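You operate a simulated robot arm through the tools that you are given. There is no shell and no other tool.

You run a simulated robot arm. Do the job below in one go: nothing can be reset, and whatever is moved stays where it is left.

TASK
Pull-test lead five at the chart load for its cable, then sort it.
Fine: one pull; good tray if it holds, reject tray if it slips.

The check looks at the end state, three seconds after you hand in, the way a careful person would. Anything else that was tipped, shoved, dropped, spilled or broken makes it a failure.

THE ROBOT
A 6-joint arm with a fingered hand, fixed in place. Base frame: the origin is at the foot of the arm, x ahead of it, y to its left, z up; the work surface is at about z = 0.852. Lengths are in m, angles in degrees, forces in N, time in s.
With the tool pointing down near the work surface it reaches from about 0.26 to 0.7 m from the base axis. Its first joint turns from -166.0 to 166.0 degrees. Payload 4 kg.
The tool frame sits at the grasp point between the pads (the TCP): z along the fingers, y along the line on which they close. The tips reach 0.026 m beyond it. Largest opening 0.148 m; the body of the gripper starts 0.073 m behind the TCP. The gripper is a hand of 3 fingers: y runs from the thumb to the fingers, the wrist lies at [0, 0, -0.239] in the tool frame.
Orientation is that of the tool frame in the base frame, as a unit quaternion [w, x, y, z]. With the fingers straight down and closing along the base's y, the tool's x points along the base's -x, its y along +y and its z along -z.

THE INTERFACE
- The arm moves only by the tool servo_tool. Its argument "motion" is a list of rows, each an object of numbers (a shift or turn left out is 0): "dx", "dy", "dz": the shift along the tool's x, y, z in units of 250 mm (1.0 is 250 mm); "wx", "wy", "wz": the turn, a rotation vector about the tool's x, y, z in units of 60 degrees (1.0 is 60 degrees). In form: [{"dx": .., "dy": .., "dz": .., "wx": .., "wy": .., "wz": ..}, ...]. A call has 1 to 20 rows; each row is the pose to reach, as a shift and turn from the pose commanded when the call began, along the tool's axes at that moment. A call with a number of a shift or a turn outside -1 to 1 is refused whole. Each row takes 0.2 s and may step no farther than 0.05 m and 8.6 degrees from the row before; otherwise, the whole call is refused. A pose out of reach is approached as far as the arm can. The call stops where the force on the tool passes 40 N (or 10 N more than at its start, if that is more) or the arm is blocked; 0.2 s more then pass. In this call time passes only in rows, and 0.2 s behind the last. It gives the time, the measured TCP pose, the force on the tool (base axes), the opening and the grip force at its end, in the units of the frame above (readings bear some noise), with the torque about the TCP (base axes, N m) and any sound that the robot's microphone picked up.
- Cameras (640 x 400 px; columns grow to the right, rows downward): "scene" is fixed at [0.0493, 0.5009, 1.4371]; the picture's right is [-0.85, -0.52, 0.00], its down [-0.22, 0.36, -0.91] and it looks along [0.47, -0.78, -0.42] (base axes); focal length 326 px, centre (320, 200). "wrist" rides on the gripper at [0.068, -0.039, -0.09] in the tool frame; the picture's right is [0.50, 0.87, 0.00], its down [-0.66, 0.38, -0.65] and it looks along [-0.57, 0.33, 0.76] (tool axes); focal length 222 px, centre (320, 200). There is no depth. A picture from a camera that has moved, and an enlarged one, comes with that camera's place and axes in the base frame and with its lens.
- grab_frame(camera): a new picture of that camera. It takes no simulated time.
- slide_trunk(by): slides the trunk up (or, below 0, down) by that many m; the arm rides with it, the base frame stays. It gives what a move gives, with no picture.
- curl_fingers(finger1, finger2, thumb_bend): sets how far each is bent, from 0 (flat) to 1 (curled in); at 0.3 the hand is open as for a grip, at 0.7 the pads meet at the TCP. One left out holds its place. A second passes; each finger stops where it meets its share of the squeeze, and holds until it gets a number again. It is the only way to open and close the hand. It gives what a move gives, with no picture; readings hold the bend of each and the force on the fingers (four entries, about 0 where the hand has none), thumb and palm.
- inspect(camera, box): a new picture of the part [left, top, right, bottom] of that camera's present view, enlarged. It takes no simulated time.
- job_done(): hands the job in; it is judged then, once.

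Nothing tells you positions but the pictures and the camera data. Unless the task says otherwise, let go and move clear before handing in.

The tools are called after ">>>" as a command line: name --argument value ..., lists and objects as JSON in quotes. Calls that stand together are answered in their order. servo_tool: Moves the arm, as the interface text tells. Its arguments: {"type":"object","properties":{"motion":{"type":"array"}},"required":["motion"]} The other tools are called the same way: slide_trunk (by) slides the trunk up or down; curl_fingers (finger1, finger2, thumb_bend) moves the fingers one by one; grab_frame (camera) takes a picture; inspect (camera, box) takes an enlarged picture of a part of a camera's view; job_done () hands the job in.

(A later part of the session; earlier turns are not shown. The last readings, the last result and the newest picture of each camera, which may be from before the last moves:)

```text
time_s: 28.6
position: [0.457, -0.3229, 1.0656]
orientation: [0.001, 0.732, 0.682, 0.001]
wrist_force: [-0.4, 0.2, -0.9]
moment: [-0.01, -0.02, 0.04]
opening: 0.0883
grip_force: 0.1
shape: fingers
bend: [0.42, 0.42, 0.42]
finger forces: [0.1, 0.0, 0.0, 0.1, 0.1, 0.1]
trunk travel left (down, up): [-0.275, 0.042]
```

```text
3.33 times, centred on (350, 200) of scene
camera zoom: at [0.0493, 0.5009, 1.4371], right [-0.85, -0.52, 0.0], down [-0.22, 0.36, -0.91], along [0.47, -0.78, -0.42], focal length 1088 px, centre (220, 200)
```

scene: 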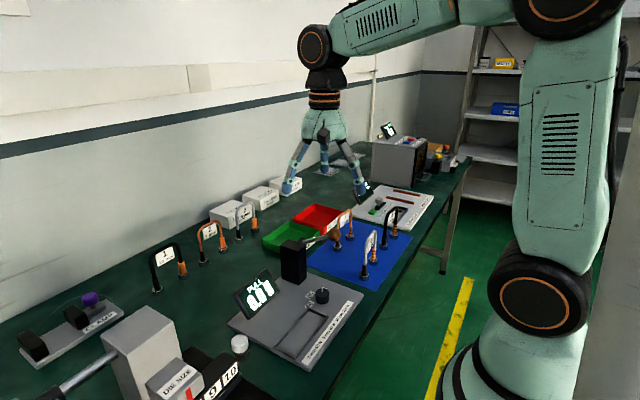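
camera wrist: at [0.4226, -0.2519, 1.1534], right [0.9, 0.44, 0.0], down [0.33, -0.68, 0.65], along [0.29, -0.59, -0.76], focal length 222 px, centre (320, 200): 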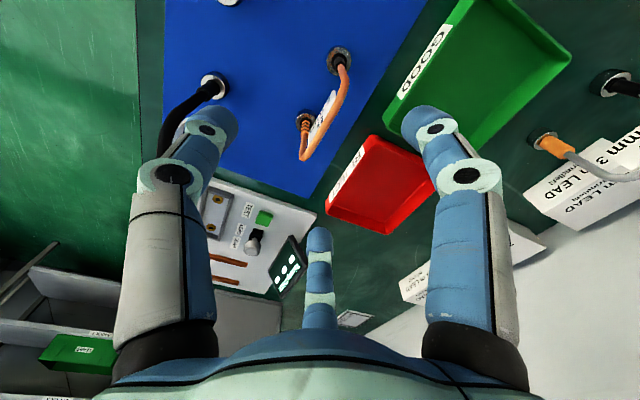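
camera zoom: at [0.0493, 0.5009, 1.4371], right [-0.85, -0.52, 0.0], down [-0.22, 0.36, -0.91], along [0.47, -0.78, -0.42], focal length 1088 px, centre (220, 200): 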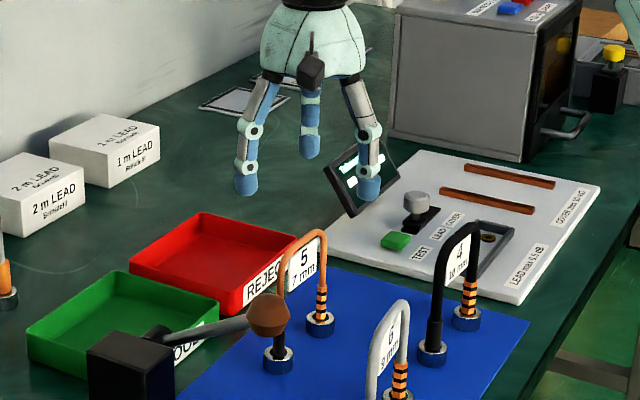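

The lead sits centred under the hand within 2 mm and lies along the right direction. I'll descend to the arch top.

>>> servo_tool --motion '[{"dy": 0.006, "dz": 0.06}, {"dy": 0.006, "dz": 0.12}, {"dy": 0.006, "dz": 0.18}, {"dy": 0.006, "dz": 0.24}, {"dy": 0.006, "dz": 0.3}, {"dy": 0.006, "dz": 0.37}]'

>>> inspect --camera "wrist" --box '[160, 20, 480, 240]'

>>> inspect --camera "scene" --box '[310, 180, 390, 260]'

```text
time_s: 30.0
position: [0.4602, -0.3223, 0.9725]
orientation: [-0.001, 0.732, 0.681, 0.0]
wrist_force: [0.0, -0.8, 0.2]
moment: [0.02, -0.03, 0.01]
opening: 0.0879
grip_force: 0.1
shape: fingers
bend: [0.42, 0.42, 0.42]
finger forces: [0.0, 0.1, 0.0, 0.0, 0.1, 0.0]
trunk travel left (down, up): [-0.275, 0.042]
```

```text
1.82 times, centred on (320, 130) of wrist
camera zoom: at [0.4241, -0.2523, 1.0615], right [0.9, 0.44, 0.0], down [0.33, -0.68, 0.65], along [0.29, -0.59, -0.76], focal length 404 px, centre (320, 327)
```

zoom: 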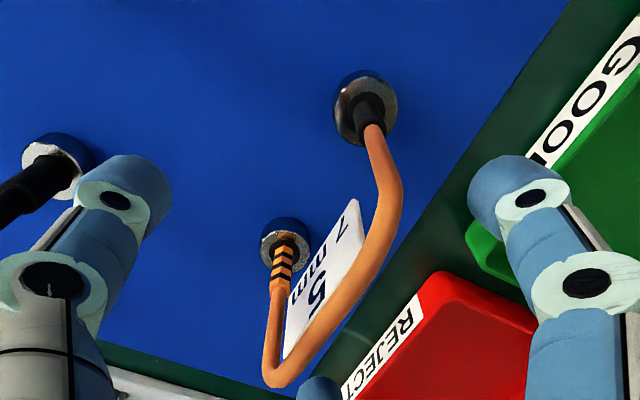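

```text
5.00 times, centred on (350, 220) of scene
camera zoom: at [0.0493, 0.5009, 1.4371], right [-0.85, -0.52, 0.0], down [-0.22, 0.36, -0.91], along [0.47, -0.78, -0.42], focal length 1632 px, centre (170, 100)
```

zoom: 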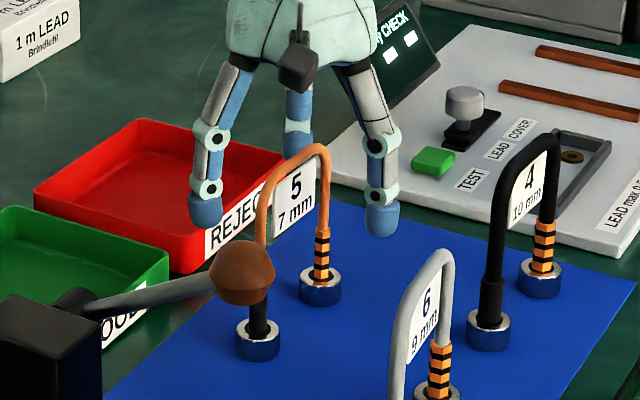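

The arch top lies between the thumb and the two fingers. Closing in two steps.

>>> curl_fingers --finger1 0.54 --finger2 0.54 --thumb_bend 0.58

>>> inspect --camera "wrist" --box '[160, 70, 480, 290]'

>>> inspect --camera "scene" --box '[310, 180, 390, 260]'

```text
time_s: 31.0
position: [0.459, -0.3216, 0.9733]
orientation: [0.0, 0.731, 0.682, 0.0]
wrist_force: [0.4, -1.0, 0.5]
moment: [0.0, 0.02, 0.0]
opening: 0.0447
grip_force: 0.0
shape: fingers
bend: [0.54, 0.54, 0.57]
finger forces: [0.1, 0.1, 0.0, 0.1, 0.0, 0.0]
trunk travel left (down, up): [-0.275, 0.042]
```

```text
1.82 times, centred on (320, 180) of wrist
camera zoom: at [0.424, -0.2522, 1.0617], right [0.9, 0.44, 0.0], down [0.33, -0.68, 0.65], along [0.29, -0.59, -0.76], focal length 404 px, centre (320, 236)
```

zoom: 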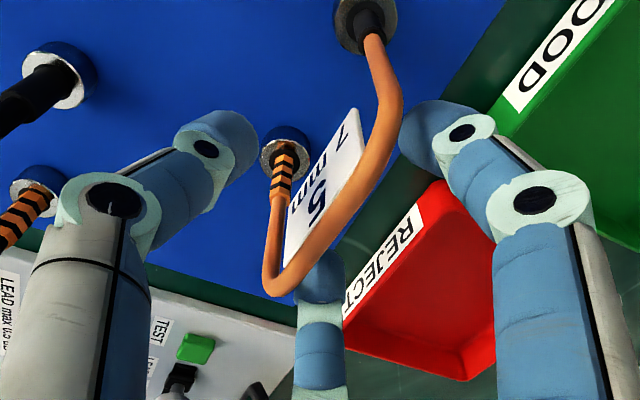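

```text
5.00 times, centred on (350, 220) of scene
camera zoom: at [0.0493, 0.5009, 1.4371], right [-0.85, -0.52, 0.0], down [-0.22, 0.36, -0.91], along [0.47, -0.78, -0.42], focal length 1632 px, centre (170, 100)
```

zoom: 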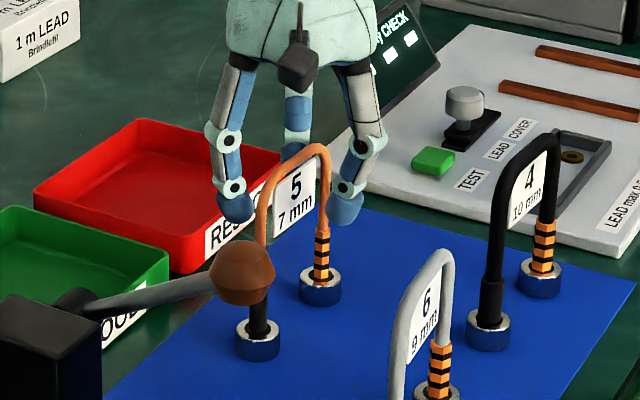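

No contact yet and the lead hasn't moved. Closing fully onto the cable.

>>> curl_fingers --finger1 0.6 --finger2 0.6 --thumb_bend 0.64

>>> curl_fingers --finger1 0.7 --finger2 0.7 --thumb_bend 0.7

>>> inspect --camera "wrist" --box '[160, 70, 480, 290]'

>>> inspect --camera "scene" --box '[310, 180, 390, 260]'

```text
time_s: 32.0
position: [0.4599, -0.3226, 0.9719]
orientation: [0.0, 0.731, 0.682, 0.001]
wrist_force: [0.9, -0.3, 0.1]
moment: [0.0, -0.02, -0.02]
opening: 0.0241
grip_force: 0.1
shape: fingers
bend: [0.6, 0.6, 0.64]
finger forces: [0.0, 0.2, 0.0, 0.0, 0.0, 0.0]
trunk travel left (down, up): [-0.275, 0.042]
```

```text
time_s: 33.0
position: [0.4596, -0.3223, 0.9728]
orientation: [0.0, 0.732, 0.682, 0.0]
wrist_force: [0.5, -0.2, 0.1]
moment: [0.0, -0.02, 0.02]
opening: 0.0096
grip_force: 5.0
shape: fingers
bend: [0.66, 0.66, 0.68]
finger forces: [2.6, 2.5, 0.0, 0.1, 5.1, 0.0]
trunk travel left (down, up): [-0.275, 0.042]
```

```text
1.82 times, centred on (320, 180) of wrist
camera zoom: at [0.424, -0.2522, 1.0617], right [0.9, 0.44, 0.0], down [0.33, -0.68, 0.65], along [0.29, -0.59, -0.76], focal length 404 px, centre (320, 236)
```

zoom: 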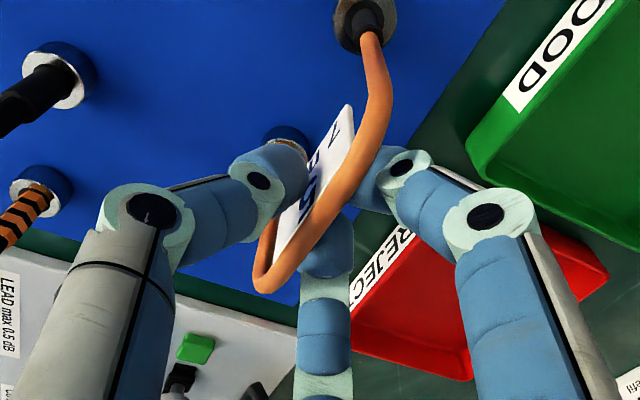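

```text
5.00 times, centred on (350, 220) of scene
camera zoom: at [0.0493, 0.5009, 1.4371], right [-0.85, -0.52, 0.0], down [-0.22, 0.36, -0.91], along [0.47, -0.78, -0.42], focal length 1632 px, centre (170, 100)
```

zoom: 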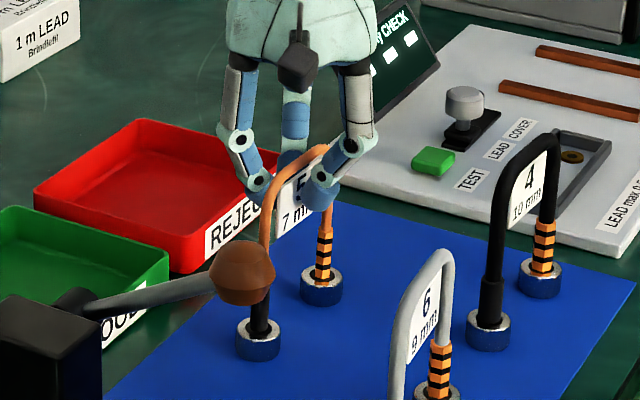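

The lead is held between thumb and fingers. I'll firm up the grip and lift slowly, checking whether the cups come along.

>>> curl_fingers --finger1 0.74 --finger2 0.74 --thumb_bend 0.74

>>> servo_tool --motion '[{"dz": -0.02}, {"dz": -0.04}, {"dz": -0.07}, {"dz": -0.1}]'

>>> inspect --camera "scene" --box '[310, 180, 390, 260]'

```text
time_s: 34.0
position: [0.4597, -0.3221, 0.9737]
orientation: [0.0, 0.731, 0.682, 0.0]
wrist_force: [0.5, 0.4, 0.3]
moment: [-0.01, -0.03, -0.04]
opening: 0.0075
grip_force: 10.7
shape: fingers
bend: [0.71, 0.71, 0.68]
finger forces: [5.3, 5.4, 0.1, 0.1, 10.3, 0.0]
trunk travel left (down, up): [-0.275, 0.042]
```

```text
time_s: 35.0
position: [0.4589, -0.3219, 0.9973]
orientation: [-0.001, 0.731, 0.682, 0.0]
wrist_force: [-1.6, -0.5, -0.2]
moment: [0.03, -0.01, -0.02]
opening: 0.0075
grip_force: 10.7
shape: fingers
bend: [0.71, 0.71, 0.68]
finger forces: [5.4, 5.4, 0.1, 0.0, 10.4, 0.0]
trunk travel left (down, up): [-0.275, 0.042]
```

```text
5.00 times, centred on (350, 220) of scene
camera zoom: at [0.0493, 0.5009, 1.4371], right [-0.85, -0.52, 0.0], down [-0.22, 0.36, -0.91], along [0.47, -0.78, -0.42], focal length 1632 px, centre (170, 100)
```

zoom: 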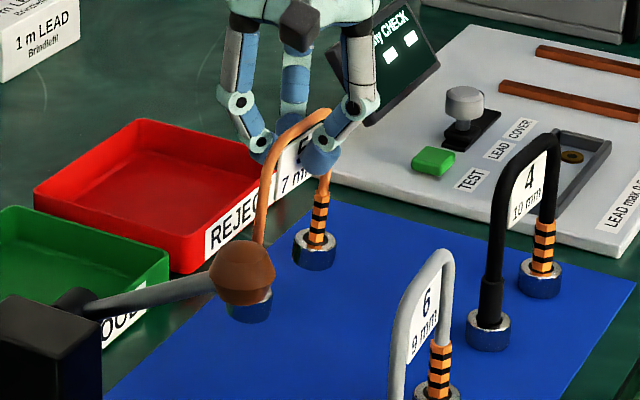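

The cups came up with the lead, which leans slightly. I'll lift well clear and inspect the lean.

>>> servo_tool --motion '[{"dz": -0.12}, {"dz": -0.26}, {"dz": -0.42}, {"dz": -0.6}, {"dz": -0.8}, {"dz": -1.0}]'

>>> inspect --camera "scene" --box '[290, 100, 410, 220]'

>>> grab_frame --camera "wrist"

```text
time_s: 36.4
position: [0.4599, -0.3219, 1.2487]
orientation: [-0.001, 0.731, 0.682, 0.0]
wrist_force: [-0.1, -0.6, -1.2]
moment: [0.04, 0.01, 0.0]
opening: 0.0071
grip_force: 11.5
shape: fingers
bend: [0.72, 0.72, 0.68]
finger forces: [5.7, 5.6, 0.0, 0.0, 10.4, 0.0]
trunk travel left (down, up): [-0.275, 0.042]
```

```text
3.33 times, centred on (350, 160) of scene
camera zoom: at [0.0493, 0.5009, 1.4371], right [-0.85, -0.52, 0.0], down [-0.22, 0.36, -0.91], along [0.47, -0.78, -0.42], focal length 1088 px, centre (220, 333)
```

zoom: 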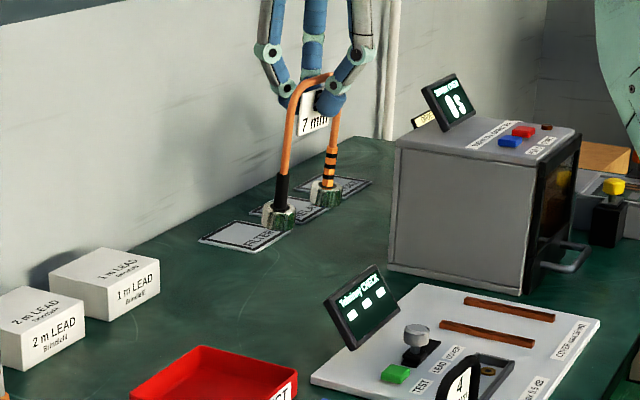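

```text
taken
camera wrist: at [0.4244, -0.2518, 1.3369], right [0.9, 0.44, 0.0], down [0.33, -0.68, 0.65], along [0.29, -0.59, -0.76], focal length 222 px, centre (320, 200)
```

wrist: 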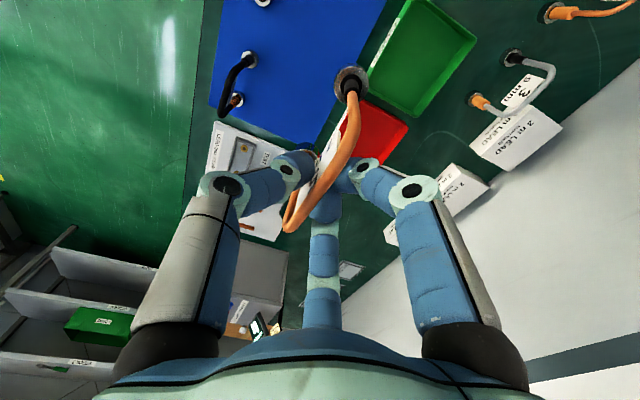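

The lead hangs securely with a small lean of about 4°. I'll carry it at this height over to the cradle, squaring the hand on the way.

>>> servo_tool --motion '[{"dx": 0.1, "dy": -0.03, "wz": -0.01}, {"dx": 0.22, "dy": -0.07, "wz": -0.02}, {"dx": 0.36, "dy": -0.11, "wz": -0.03}, {"dx": 0.5, "dy": -0.16, "wz": -0.04}, {"dx": 0.64, "dy": -0.2, "wz": -0.05}, {"dx": 0.78, "dy": -0.25, "wz": -0.06}, {"dx": 0.88, "dy": -0.28, "wz": -0.067}, {"dx": 0.96, "dy": -0.3, "wz": -0.067}]'

>>> servo_tool --motion '[{"dx": 0.08, "dy": -0.03}, {"dx": 0.2, "dy": -0.07}, {"dx": 0.34, "dy": -0.12}, {"dx": 0.46, "dy": -0.16}, {"dx": 0.54, "dy": -0.17}]'

>>> grab_frame --camera "wrist"

>>> grab_frame --camera "scene"

```text
time_s: 38.2
position: [0.4004, -0.0764, 1.2482]
orientation: [0.001, 0.707, 0.708, 0.0]
wrist_force: [0.3, -0.1, -1.1]
moment: [0.02, 0.01, -0.02]
opening: 0.0069
grip_force: 10.6
shape: fingers
bend: [0.72, 0.72, 0.68]
finger forces: [5.6, 5.7, 0.0, 0.0, 10.3, 0.0]
trunk travel left (down, up): [-0.275, 0.042]
```

```text
time_s: 39.4
position: [0.3575, 0.0578, 1.2485]
orientation: [0.0, 0.706, 0.708, 0.0]
wrist_force: [0.3, 0.4, -1.3]
moment: [-0.02, 0.01, 0.0]
opening: 0.0071
grip_force: 10.6
shape: fingers
bend: [0.72, 0.72, 0.68]
finger forces: [5.8, 5.8, 0.0, 0.1, 10.1, 0.0]
trunk travel left (down, up): [-0.275, 0.042]
```

```text
taken
camera wrist: at [0.3179, 0.1257, 1.3367], right [0.87, 0.5, 0.0], down [0.38, -0.65, 0.65], along [0.33, -0.57, -0.76], focal length 222 px, centre (320, 200)
```

wrist: 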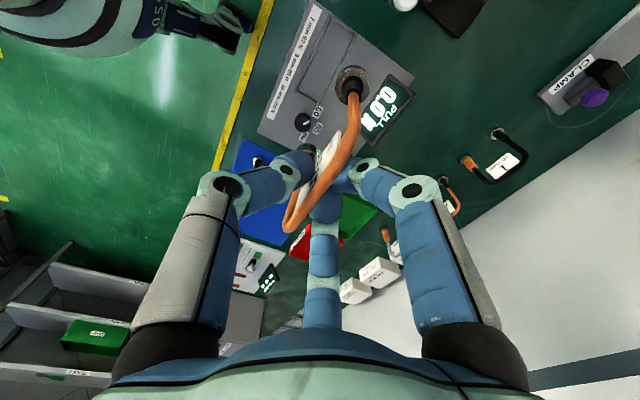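

```text
taken
```

scene: 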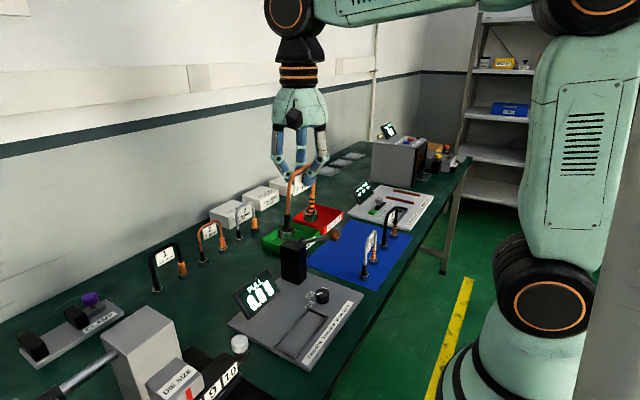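

Let me zoom on the cradle from the wrist camera to fix its position.

>>> inspect --camera "wrist" --box '[260, 0, 420, 150]'

>>> inspect --camera "scene" --box '[220, 140, 380, 380]'

>>> inspect --camera "scene" --box '[260, 120, 340, 240]'

```text
2.67 times, centred on (340, 75) of wrist
camera zoom: at [0.3179, 0.1257, 1.3367], right [0.87, 0.5, 0.0], down [0.38, -0.65, 0.65], along [0.33, -0.57, -0.76], focal length 592 px, centre (267, 533)
```

zoom: 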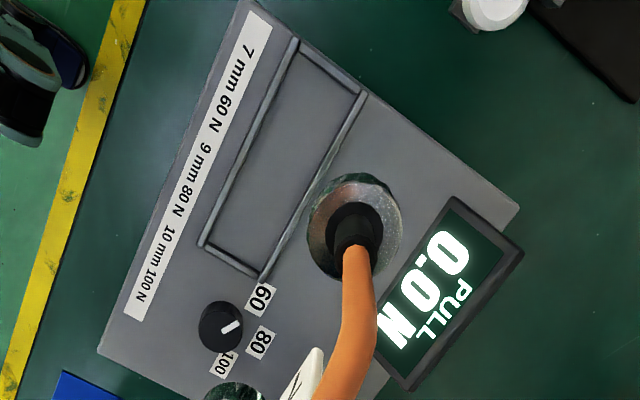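

```text
1.67 times, centred on (300, 260) of scene
camera zoom: at [0.0493, 0.5009, 1.4371], right [-0.85, -0.52, 0.0], down [-0.22, 0.36, -0.91], along [0.47, -0.78, -0.42], focal length 544 px, centre (353, 100)
```

zoom: 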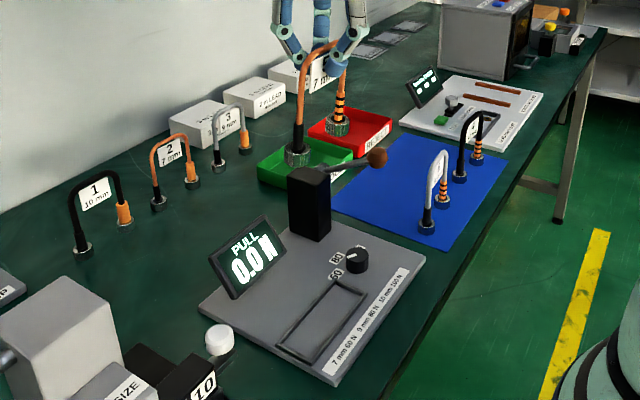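

```text
3.33 times, centred on (300, 180) of scene
camera zoom: at [0.0493, 0.5009, 1.4371], right [-0.85, -0.52, 0.0], down [-0.22, 0.36, -0.91], along [0.47, -0.78, -0.42], focal length 1088 px, centre (387, 267)
```

zoom: 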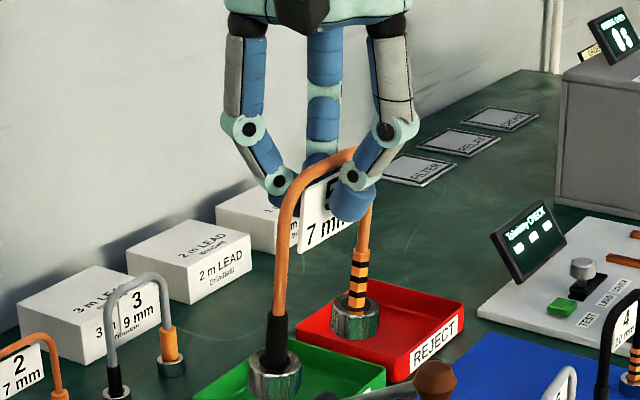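

The cradle's outline is x 0.337–0.390 and y -0.007–0.125, so its centre is near [0.3635, 0.059]. I'll tilt the hand 4° to bring the lead upright, then lower to just above the rails and check.

>>> servo_tool --motion '[{"wx": 0.03, "dy": 0.012, "dx": 0.002}, {"wx": 0.065, "dy": 0.024, "dx": 0.003}, {"wx": 0.065, "dy": 0.024, "dx": 0.003, "dz": 0.12}, {"wx": 0.065, "dy": 0.024, "dx": 0.003, "dz": 0.26}, {"wx": 0.065, "dy": 0.024, "dx": 0.003, "dz": 0.4}, {"wx": 0.065, "dy": 0.024, "dx": 0.003, "dz": 0.54}, {"wx": 0.065, "dy": 0.024, "dx": 0.003, "dz": 0.68}, {"wx": 0.065, "dy": 0.024, "dx": 0.003, "dz": 0.78}, {"wx": 0.065, "dy": 0.024, "dx": 0.003, "dz": 0.85}]'

>>> inspect --camera "scene" --box '[240, 210, 380, 370]'

>>> grab_frame --camera "wrist"

>>> inspect --camera "wrist" --box '[220, 0, 440, 150]'

```text
time_s: 41.4
position: [0.3641, 0.0577, 1.0354]
orientation: [-0.025, 0.706, 0.707, -0.025]
wrist_force: [0.8, 0.2, -0.7]
moment: [0.04, -0.03, 0.03]
opening: 0.0069
grip_force: 11.2
shape: fingers
bend: [0.72, 0.72, 0.68]
finger forces: [6.0, 6.1, 0.1, 0.1, 10.2, 0.1]
trunk travel left (down, up): [-0.275, 0.042]
```

```text
2.50 times, centred on (310, 290) of scene
camera zoom: at [0.0493, 0.5009, 1.4371], right [-0.85, -0.52, 0.0], down [-0.22, 0.36, -0.91], along [0.47, -0.78, -0.42], focal length 816 px, centre (345, -25)
```

zoom: 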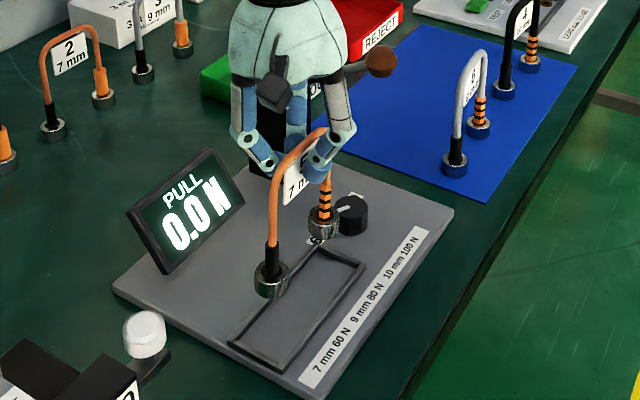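

```text
taken
camera wrist: at [0.3307, 0.1256, 1.1265], right [0.86, 0.5, -0.06], down [0.42, -0.65, 0.63], along [0.28, -0.57, -0.78], focal length 222 px, centre (320, 200)
```

wrist: 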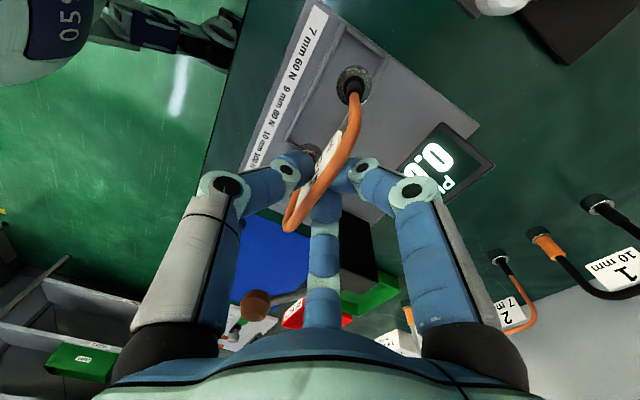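

```text
2.67 times, centred on (330, 75) of wrist
camera zoom: at [0.3307, 0.1256, 1.1265], right [0.86, 0.5, -0.06], down [0.42, -0.65, 0.63], along [0.28, -0.57, -0.78], focal length 592 px, centre (293, 533)
```

zoom: 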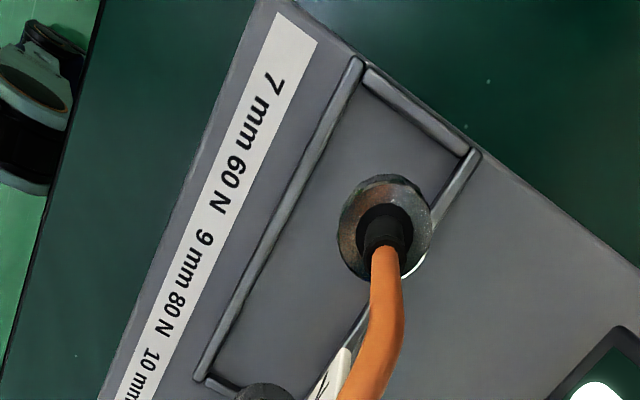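

The lead now hangs centred on the cradle within about 1–2 mm. I'll lower it to just above the rails and take one more look.

>>> servo_tool --motion '[{"dz": 0.04, "dy": 0.0027}, {"dz": 0.08, "dy": 0.0055}, {"dz": 0.12, "dy": 0.0082}, {"dz": 0.155, "dy": 0.0106}]'

>>> inspect --camera "scene" --box '[270, 260, 350, 370]'

>>> inspect --camera "wrist" --box '[260, 0, 420, 150]'

```text
time_s: 42.4
position: [0.3638, 0.0574, 0.9967]
orientation: [-0.023, 0.706, 0.707, -0.023]
wrist_force: [-0.1, -0.6, 0.5]
moment: [0.01, 0.0, -0.03]
opening: 0.0068
grip_force: 11.6
shape: fingers
bend: [0.72, 0.72, 0.68]
finger forces: [6.2, 6.3, 0.0, 0.0, 10.2, 0.0]
trunk travel left (down, up): [-0.275, 0.042]
```

```text
3.64 times, centred on (310, 315) of scene
camera zoom: at [0.0493, 0.5009, 1.4371], right [-0.85, -0.52, 0.0], down [-0.22, 0.36, -0.91], along [0.47, -0.78, -0.42], focal length 1187 px, centre (356, -218)
```

zoom: 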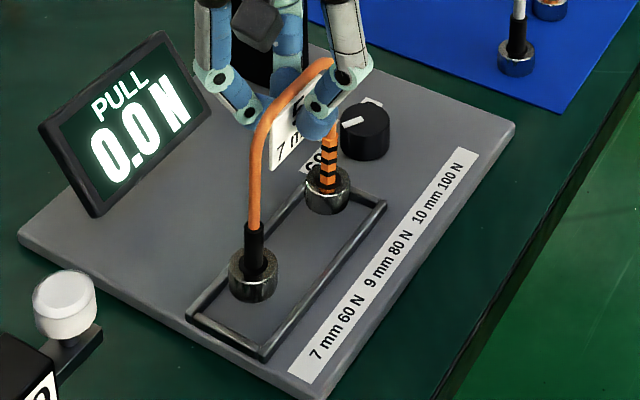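

```text
2.67 times, centred on (340, 75) of wrist
camera zoom: at [0.3304, 0.1256, 1.0879], right [0.86, 0.5, -0.06], down [0.42, -0.65, 0.63], along [0.28, -0.57, -0.78], focal length 592 px, centre (267, 533)
```

zoom: 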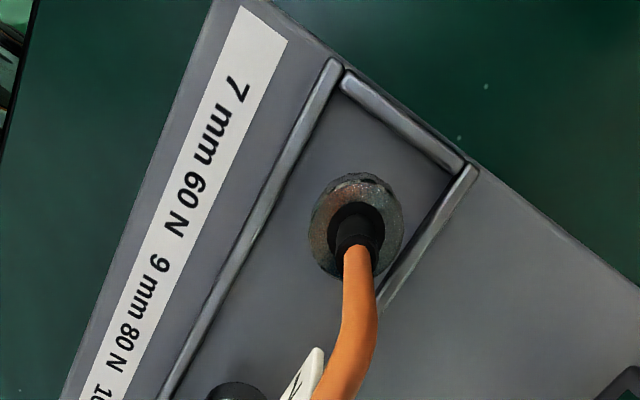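

Both cups are inside the rail outline. I'll lower in small steps and watch the force.

>>> servo_tool --motion '[{"dz": 0.014, "dy": 0.001}, {"dz": 0.028, "dy": 0.002}, {"dz": 0.042, "dy": 0.003}, {"dz": 0.056, "dy": 0.004}]'

>>> inspect --camera "scene" --box '[270, 260, 350, 370]'

>>> inspect --camera "wrist" --box '[260, 0, 420, 150]'

```text
time_s: 43.4
position: [0.3635, 0.0593, 0.9822]
orientation: [-0.025, 0.706, 0.708, -0.024]
wrist_force: [0.7, 1.4, -1.4]
moment: [0.01, -0.02, -0.02]
opening: 0.0068
grip_force: 11.2
shape: fingers
bend: [0.72, 0.72, 0.68]
finger forces: [6.2, 6.1, 0.0, 0.1, 10.1, 0.1]
trunk travel left (down, up): [-0.275, 0.042]
```

```text
3.64 times, centred on (310, 315) of scene
camera zoom: at [0.0493, 0.5009, 1.4371], right [-0.85, -0.52, 0.0], down [-0.22, 0.36, -0.91], along [0.47, -0.78, -0.42], focal length 1187 px, centre (356, -218)
```

zoom: 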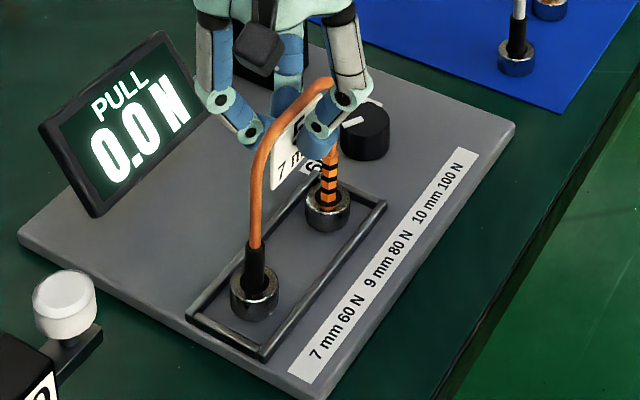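

```text
2.67 times, centred on (340, 75) of wrist
camera zoom: at [0.3303, 0.1257, 1.0737], right [0.86, 0.5, -0.06], down [0.42, -0.65, 0.63], along [0.28, -0.57, -0.78], focal length 592 px, centre (267, 533)
```

zoom: 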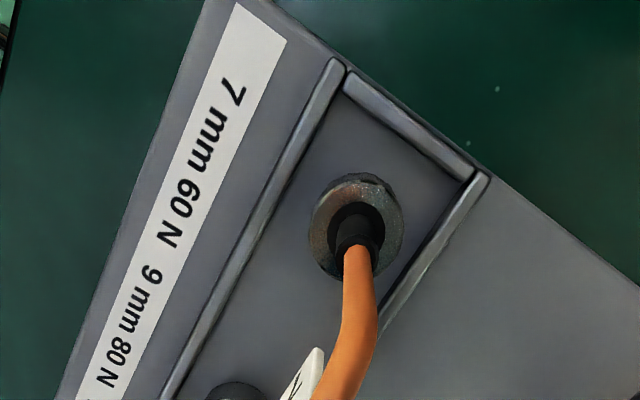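

Still centred and no contact. Lowering further in 2 mm steps.

>>> servo_tool --motion '[{"dz": 0.006, "dy": 0.0004}, {"dz": 0.012, "dy": 0.0008}]'

>>> servo_tool --motion '[{"dz": 0.005, "dy": 0.0003}, {"dz": 0.009, "dy": 0.0006}]'

```text
time_s: 44.0
position: [0.3648, 0.0586, 0.9804]
orientation: [-0.024, 0.707, 0.707, -0.024]
wrist_force: [0.7, 0.0, 9.7]
moment: [-0.03, 0.05, 0.01]
opening: 0.0066
grip_force: 14.0
shape: fingers
bend: [0.72, 0.72, 0.68]
finger forces: [8.1, 8.3, 0.0, 0.0, 11.6, 0.1]
trunk travel left (down, up): [-0.275, 0.042]
```

```text
time_s: 44.6
position: [0.3636, 0.0587, 0.9779]
orientation: [-0.023, 0.707, 0.706, -0.024]
wrist_force: [2.3, -0.6, 20.6]
moment: [-0.04, 0.0, -0.05]
opening: 0.0063
grip_force: 17.7
shape: fingers
bend: [0.73, 0.73, 0.67]
finger forces: [11.1, 11.1, 0.0, 0.1, 12.8, 0.1]
trunk travel left (down, up): [-0.275, 0.042]
```

The cups are on the plate (20 N). I'll ease up slightly and check that it stands inside the rails.

>>> servo_tool --motion '[{"dz": -0.006, "dy": -0.0004}, {"dz": -0.011, "dy": -0.0007}]'

>>> inspect --camera "scene" --box '[270, 260, 350, 370]'

>>> inspect --camera "wrist" --box '[260, 0, 420, 150]'

```text
time_s: 45.2
position: [0.3641, 0.0579, 0.9793]
orientation: [-0.025, 0.706, 0.707, -0.025]
wrist_force: [0.8, -2.1, 4.7]
moment: [-0.02, 0.0, 0.04]
opening: 0.0066
grip_force: 13.6
shape: fingers
bend: [0.73, 0.73, 0.67]
finger forces: [8.2, 8.2, 0.1, 0.0, 10.6, 0.1]
trunk travel left (down, up): [-0.275, 0.042]
```

```text
3.64 times, centred on (310, 315) of scene
camera zoom: at [0.0493, 0.5009, 1.4371], right [-0.85, -0.52, 0.0], down [-0.22, 0.36, -0.91], along [0.47, -0.78, -0.42], focal length 1187 px, centre (356, -218)
```

zoom: 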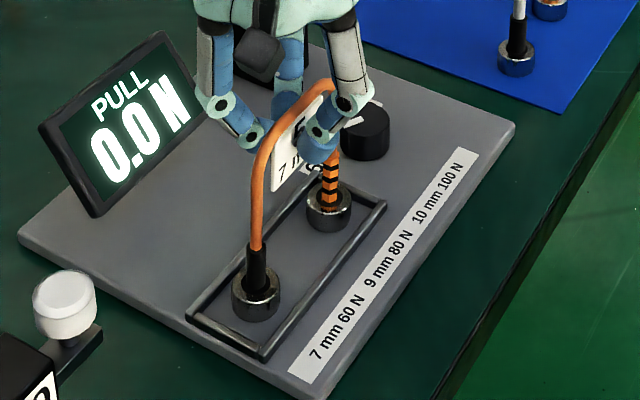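

```text
2.67 times, centred on (340, 75) of wrist
camera zoom: at [0.3298, 0.126, 1.0706], right [0.86, 0.5, -0.06], down [0.42, -0.65, 0.63], along [0.27, -0.57, -0.78], focal length 592 px, centre (267, 533)
```

zoom: 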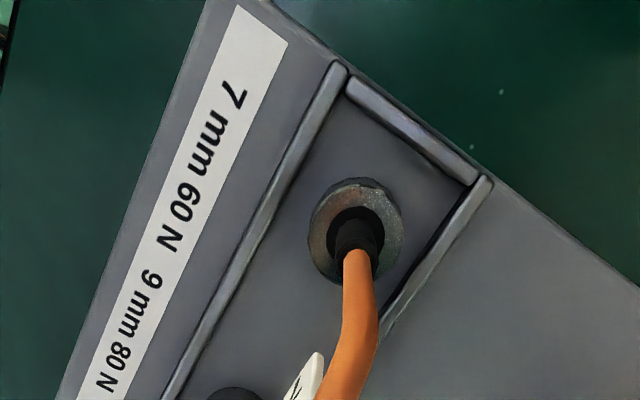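

The lead stands inside the rails. Releasing gently in two steps.

>>> curl_fingers --finger1 0.62 --finger2 0.62 --thumb_bend 0.63

>>> curl_fingers --finger1 0.42 --finger2 0.42 --thumb_bend 0.42

>>> inspect --camera "scene" --box '[270, 240, 350, 370]'

>>> inspect --camera "wrist" --box '[200, 0, 480, 240]'

```text
time_s: 46.2
position: [0.3644, 0.0592, 0.9794]
orientation: [-0.025, 0.706, 0.707, -0.024]
wrist_force: [0.2, -0.2, -0.5]
moment: [0.04, -0.01, -0.02]
opening: 0.0215
grip_force: 0.0
shape: fingers
bend: [0.62, 0.62, 0.63]
finger forces: [0.1, 0.0, 0.0, 0.1, 0.0, 0.1]
trunk travel left (down, up): [-0.275, 0.042]
```

```text
time_s: 47.2
position: [0.365, 0.0593, 0.9793]
orientation: [-0.025, 0.706, 0.707, -0.025]
wrist_force: [-0.1, 0.3, 0.5]
moment: [0.0, 0.03, 0.0]
opening: 0.088
grip_force: 0.1
shape: fingers
bend: [0.42, 0.42, 0.42]
finger forces: [0.0, 0.1, 0.0, 0.0, 0.0, 0.0]
trunk travel left (down, up): [-0.275, 0.042]
```

```text
3.08 times, centred on (310, 305) of scene
camera zoom: at [0.0493, 0.5009, 1.4371], right [-0.85, -0.52, 0.0], down [-0.22, 0.36, -0.91], along [0.47, -0.78, -0.42], focal length 1004 px, centre (351, -123)
```

zoom: 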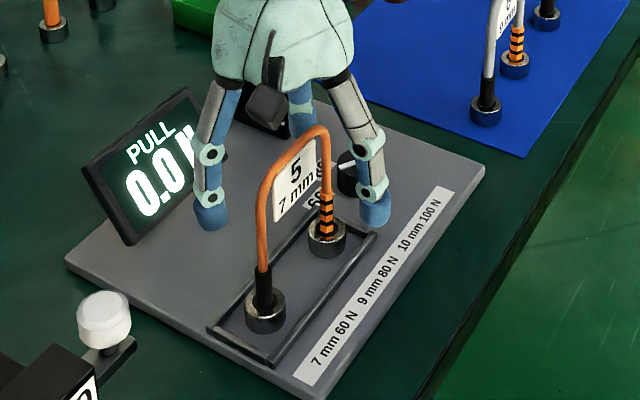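

```text
1.67 times, centred on (340, 120) of wrist
camera zoom: at [0.3303, 0.1261, 1.0711], right [0.86, 0.5, -0.06], down [0.42, -0.65, 0.63], along [0.28, -0.57, -0.78], focal length 370 px, centre (287, 333)
```

zoom: 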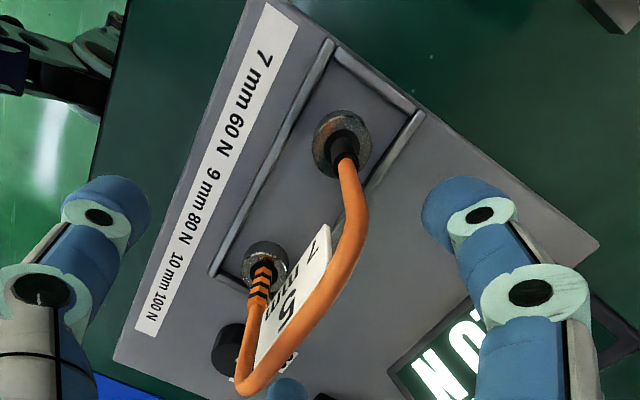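

Lead 5 stands upright in the cradle at a dial setting of 60. I'll rise clear, level the hand, and move above the lever knob.

>>> servo_tool --motion '[{"dz": -0.08, "dy": -0.0055}, {"dz": -0.2, "dy": -0.0137}, {"dz": -0.36, "dy": -0.0246}, {"dz": -0.54, "dy": -0.037, "wx": -0.02}, {"dz": -0.72, "dy": -0.049, "wx": -0.045}, {"dz": -0.88, "dy": -0.06, "wx": -0.065}]'

>>> servo_tool --motion '[{"dx": -0.1, "dy": 0.01}, {"dx": -0.24, "dy": 0.03}, {"dx": -0.4, "dy": 0.05}, {"dx": -0.56, "dy": 0.07}, {"dx": -0.68, "dy": 0.08}, {"dx": -0.72, "dy": 0.084}]'

>>> grab_frame --camera "wrist"

>>> inspect --camera "scene" --box '[250, 200, 370, 370]'

```text
time_s: 48.6
position: [0.3653, 0.0594, 1.2007]
orientation: [0.0, 0.706, 0.708, 0.0]
wrist_force: [0.4, 0.1, -0.5]
moment: [0.02, 0.03, 0.0]
opening: 0.0882
grip_force: 0.1
shape: fingers
bend: [0.42, 0.42, 0.42]
finger forces: [0.0, 0.1, 0.0, 0.0, 0.0, 0.0]
trunk travel left (down, up): [-0.275, 0.042]
```

```text
time_s: 50.0
position: [0.3853, -0.1223, 1.2011]
orientation: [0.001, 0.706, 0.708, 0.001]
wrist_force: [-0.3, -0.2, 0.4]
moment: [-0.03, 0.0, 0.01]
opening: 0.0883
grip_force: 0.1
shape: fingers
bend: [0.42, 0.42, 0.42]
finger forces: [0.0, 0.0, 0.1, 0.1, 0.0, 0.0]
trunk travel left (down, up): [-0.275, 0.042]
```

```text
taken
camera wrist: at [0.3455, -0.0547, 1.2894], right [0.87, 0.5, 0.0], down [0.38, -0.66, 0.65], along [0.33, -0.57, -0.76], focal length 222 px, centre (320, 200)
```

wrist: 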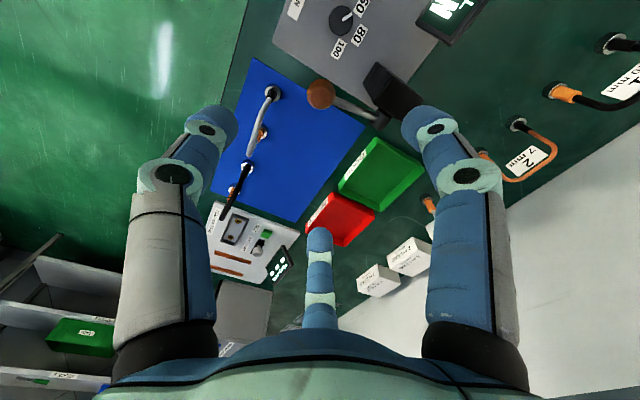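

```text
2.35 times, centred on (310, 285) of scene
camera zoom: at [0.0493, 0.5009, 1.4371], right [-0.85, -0.52, 0.0], down [-0.22, 0.36, -0.91], along [0.47, -0.78, -0.42], focal length 768 px, centre (344, 0)
```

zoom: 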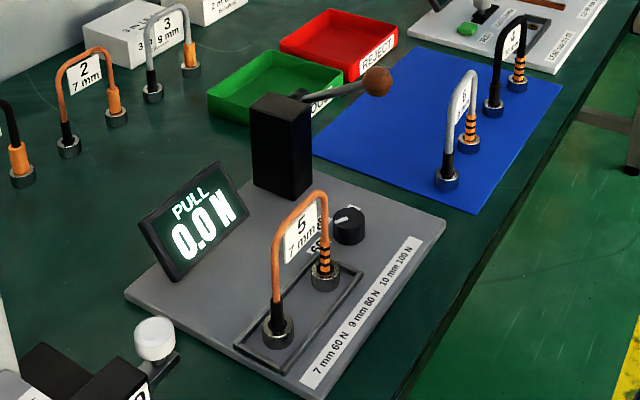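

>>> inspect --camera "wrist" --box '[270, 40, 450, 160]'

>>> inspect --camera "scene" --box '[280, 210, 360, 270]'

```text
3.33 times, centred on (360, 100) of wrist
camera zoom: at [0.3455, -0.0547, 1.2894], right [0.87, 0.5, 0.0], down [0.38, -0.66, 0.65], along [0.33, -0.57, -0.76], focal length 740 px, centre (187, 533)
```

zoom: 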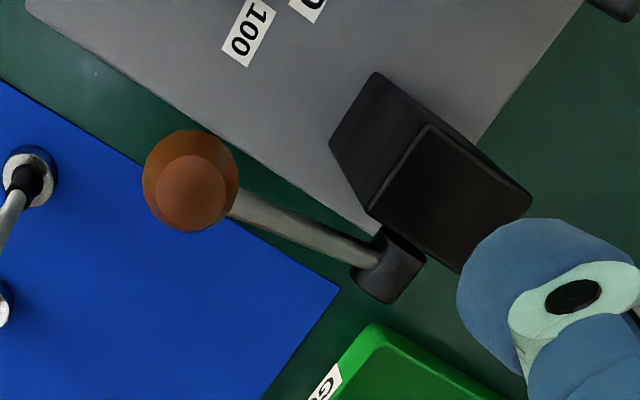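

```text
6.67 times, centred on (320, 240) of scene
camera zoom: at [0.0493, 0.5009, 1.4371], right [-0.85, -0.52, 0.0], down [-0.22, 0.36, -0.91], along [0.47, -0.78, -0.42], focal length 2176 px, centre (320, -67)
```

zoom: 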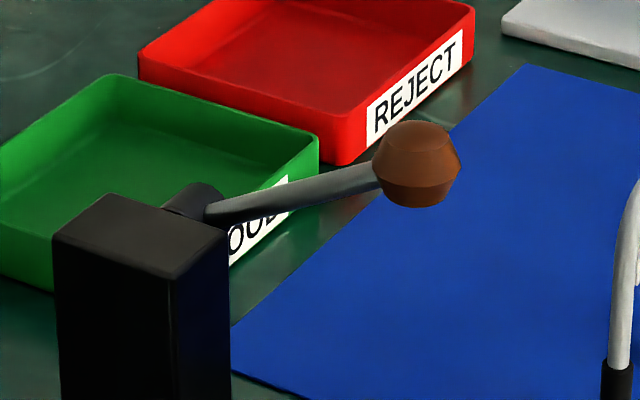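

The lever pivots on a y-axis hub near [0.485, -0.12, 0.967], and its knob at [0.385, -0.121, 1.017] should swing down toward the front. I'll close the fingertips into a cup, set them on the knob's top and check the alignment.

>>> curl_fingers --finger1 0.63 --finger2 0.63 --thumb_bend 0.63

>>> servo_tool --motion '[{"dx": 0.006, "dz": 0.1}, {"dx": 0.006, "dz": 0.22}, {"dx": 0.006, "dz": 0.34}, {"dx": 0.006, "dz": 0.44}, {"dx": 0.006, "dz": 0.52}]'

>>> inspect --camera "scene" --box '[280, 180, 380, 270]'

>>> grab_frame --camera "wrist"

>>> inspect --camera "wrist" --box '[240, 80, 400, 220]'

```text
time_s: 51.0
position: [0.3857, -0.1212, 1.2004]
orientation: [0.0, 0.707, 0.708, 0.0]
wrist_force: [0.3, 0.3, -0.3]
moment: [-0.01, 0.03, 0.0]
opening: 0.0207
grip_force: 0.0
shape: fingers
bend: [0.63, 0.63, 0.63]
finger forces: [0.1, 0.0, 0.1, 0.0, 0.0, 0.0]
trunk travel left (down, up): [-0.275, 0.042]
```

```text
time_s: 52.2
position: [0.3867, -0.1195, 1.0711]
orientation: [0.001, 0.707, 0.707, 0.001]
wrist_force: [-0.2, -0.4, -0.6]
moment: [0.01, 0.0, 0.04]
opening: 0.0208
grip_force: 0.0
shape: fingers
bend: [0.63, 0.63, 0.63]
finger forces: [0.0, 0.1, 0.0, 0.0, 0.0, 0.1]
trunk travel left (down, up): [-0.275, 0.042]
```

```text
4.44 times, centred on (330, 225) of scene
camera zoom: at [0.0493, 0.5009, 1.4371], right [-0.85, -0.52, 0.0], down [-0.22, 0.36, -0.91], along [0.47, -0.78, -0.42], focal length 1451 px, centre (276, 89)
```

zoom: 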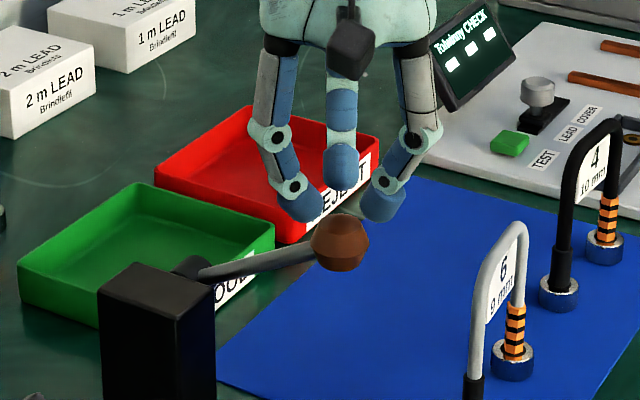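

```text
taken
camera wrist: at [0.3453, -0.0526, 1.1591], right [0.87, 0.5, 0.0], down [0.38, -0.65, 0.65], along [0.33, -0.57, -0.76], focal length 222 px, centre (320, 200)
```

wrist: 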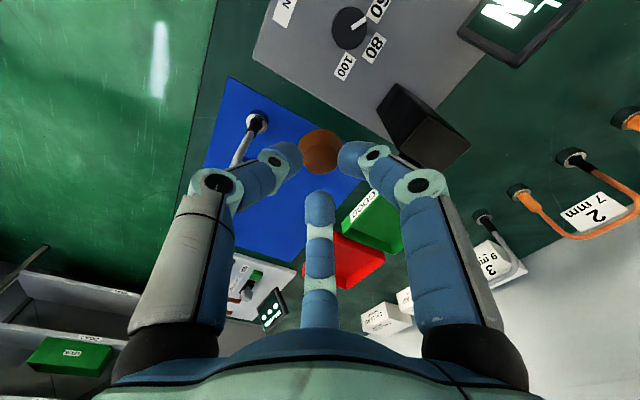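

```text
2.86 times, centred on (320, 150) of wrist
camera zoom: at [0.3453, -0.0526, 1.1591], right [0.87, 0.5, 0.0], down [0.38, -0.65, 0.65], along [0.33, -0.57, -0.76], focal length 635 px, centre (320, 343)
```

zoom: 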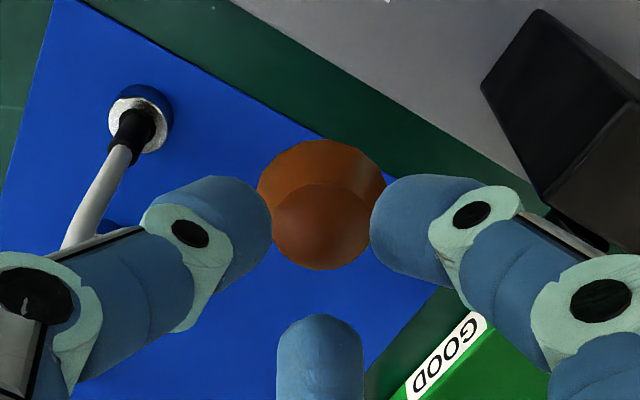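

The knob is centred below the three fingertips. I'll tighten the cup a bit and go down to light contact.

>>> curl_fingers --finger1 0.66 --finger2 0.66 --thumb_bend 0.66

>>> servo_tool --motion '[{"dz": 0.02}, {"dz": 0.04}, {"dz": 0.05}]'

>>> inspect --camera "scene" --box '[290, 190, 370, 260]'

>>> inspect --camera "wrist" --box '[240, 80, 400, 220]'

```text
time_s: 53.2
position: [0.3855, -0.121, 1.0702]
orientation: [0.0, 0.707, 0.708, 0.001]
wrist_force: [-0.4, 0.7, -1.0]
moment: [0.0, 0.0, -0.01]
opening: 0.0114
grip_force: 0.0
shape: fingers
bend: [0.66, 0.66, 0.66]
finger forces: [0.0, 0.0, 0.1, 0.1, 0.0, 0.0]
trunk travel left (down, up): [-0.275, 0.042]
```

```text
time_s: 54.0
position: [0.3854, -0.12, 1.0582]
orientation: [0.001, 0.707, 0.707, 0.001]
wrist_force: [0.1, -0.1, 0.2]
moment: [-0.01, 0.01, -0.02]
opening: 0.0112
grip_force: 0.0
shape: fingers
bend: [0.66, 0.66, 0.66]
finger forces: [0.1, 0.0, 0.1, 0.0, 0.0, 0.0]
trunk travel left (down, up): [-0.275, 0.042]
```

```text
5.71 times, centred on (330, 225) of scene
camera zoom: at [0.0493, 0.5009, 1.4371], right [-0.85, -0.52, 0.0], down [-0.22, 0.36, -0.91], along [0.47, -0.78, -0.42], focal length 1865 px, centre (263, 57)
```

zoom: 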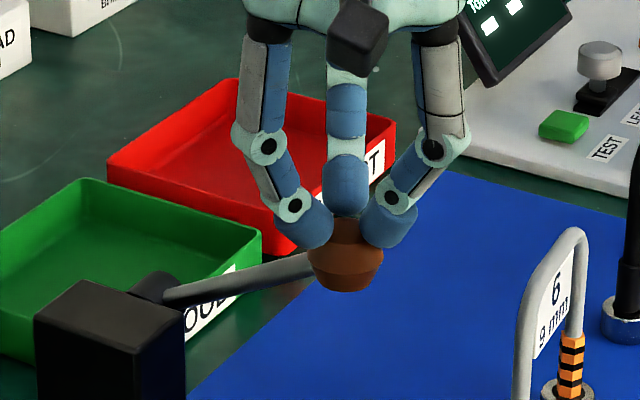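

```text
2.86 times, centred on (320, 150) of wrist
camera zoom: at [0.3457, -0.0523, 1.1468], right [0.87, 0.5, 0.0], down [0.38, -0.65, 0.65], along [0.33, -0.57, -0.76], focal length 635 px, centre (320, 343)
```

zoom: 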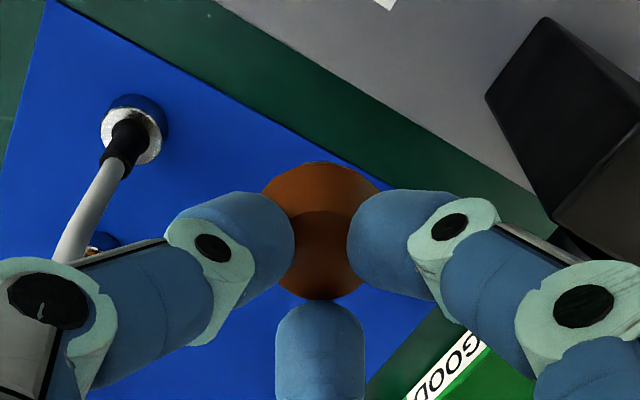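

The tips are almost touching. I'll start the pull, following the lever's arc downward, and check the contact after the first few degrees.

>>> servo_tool --motion '[{"dz": 0.02}, {"dy": -0.015, "dz": 0.053}, {"dy": -0.026, "dz": 0.082}, {"dy": -0.034, "dz": 0.112}]'

>>> inspect --camera "scene" --box '[230, 190, 370, 310]'

>>> inspect --camera "wrist" --box '[240, 80, 400, 220]'

```text
time_s: 55.0
position: [0.3761, -0.1203, 1.0309]
orientation: [0.0, 0.707, 0.707, 0.0]
wrist_force: [-3.4, 0.3, 6.4]
moment: [0.02, 0.08, 0.03]
opening: 0.0121
grip_force: 4.0
shape: fingers
bend: [0.66, 0.66, 0.65]
finger forces: [2.9, 2.4, 0.0, 0.1, 2.4, 0.1]
trunk travel left (down, up): [-0.275, 0.042]
```

```text
3.33 times, centred on (300, 250) of scene
camera zoom: at [0.0493, 0.5009, 1.4371], right [-0.85, -0.52, 0.0], down [-0.22, 0.36, -0.91], along [0.47, -0.78, -0.42], focal length 1088 px, centre (387, 33)
```

zoom: 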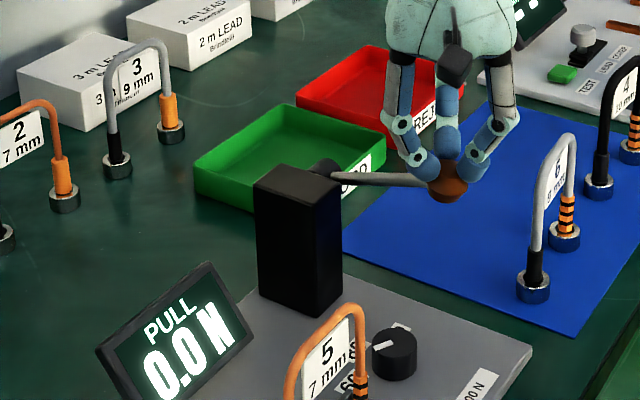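

```text
2.86 times, centred on (320, 150) of wrist
camera zoom: at [0.3362, -0.0526, 1.1189], right [0.87, 0.5, 0.0], down [0.38, -0.65, 0.65], along [0.33, -0.57, -0.76], focal length 635 px, centre (320, 343)
```

zoom: 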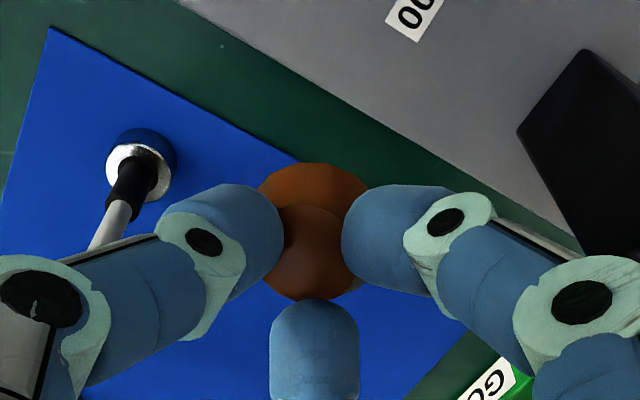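

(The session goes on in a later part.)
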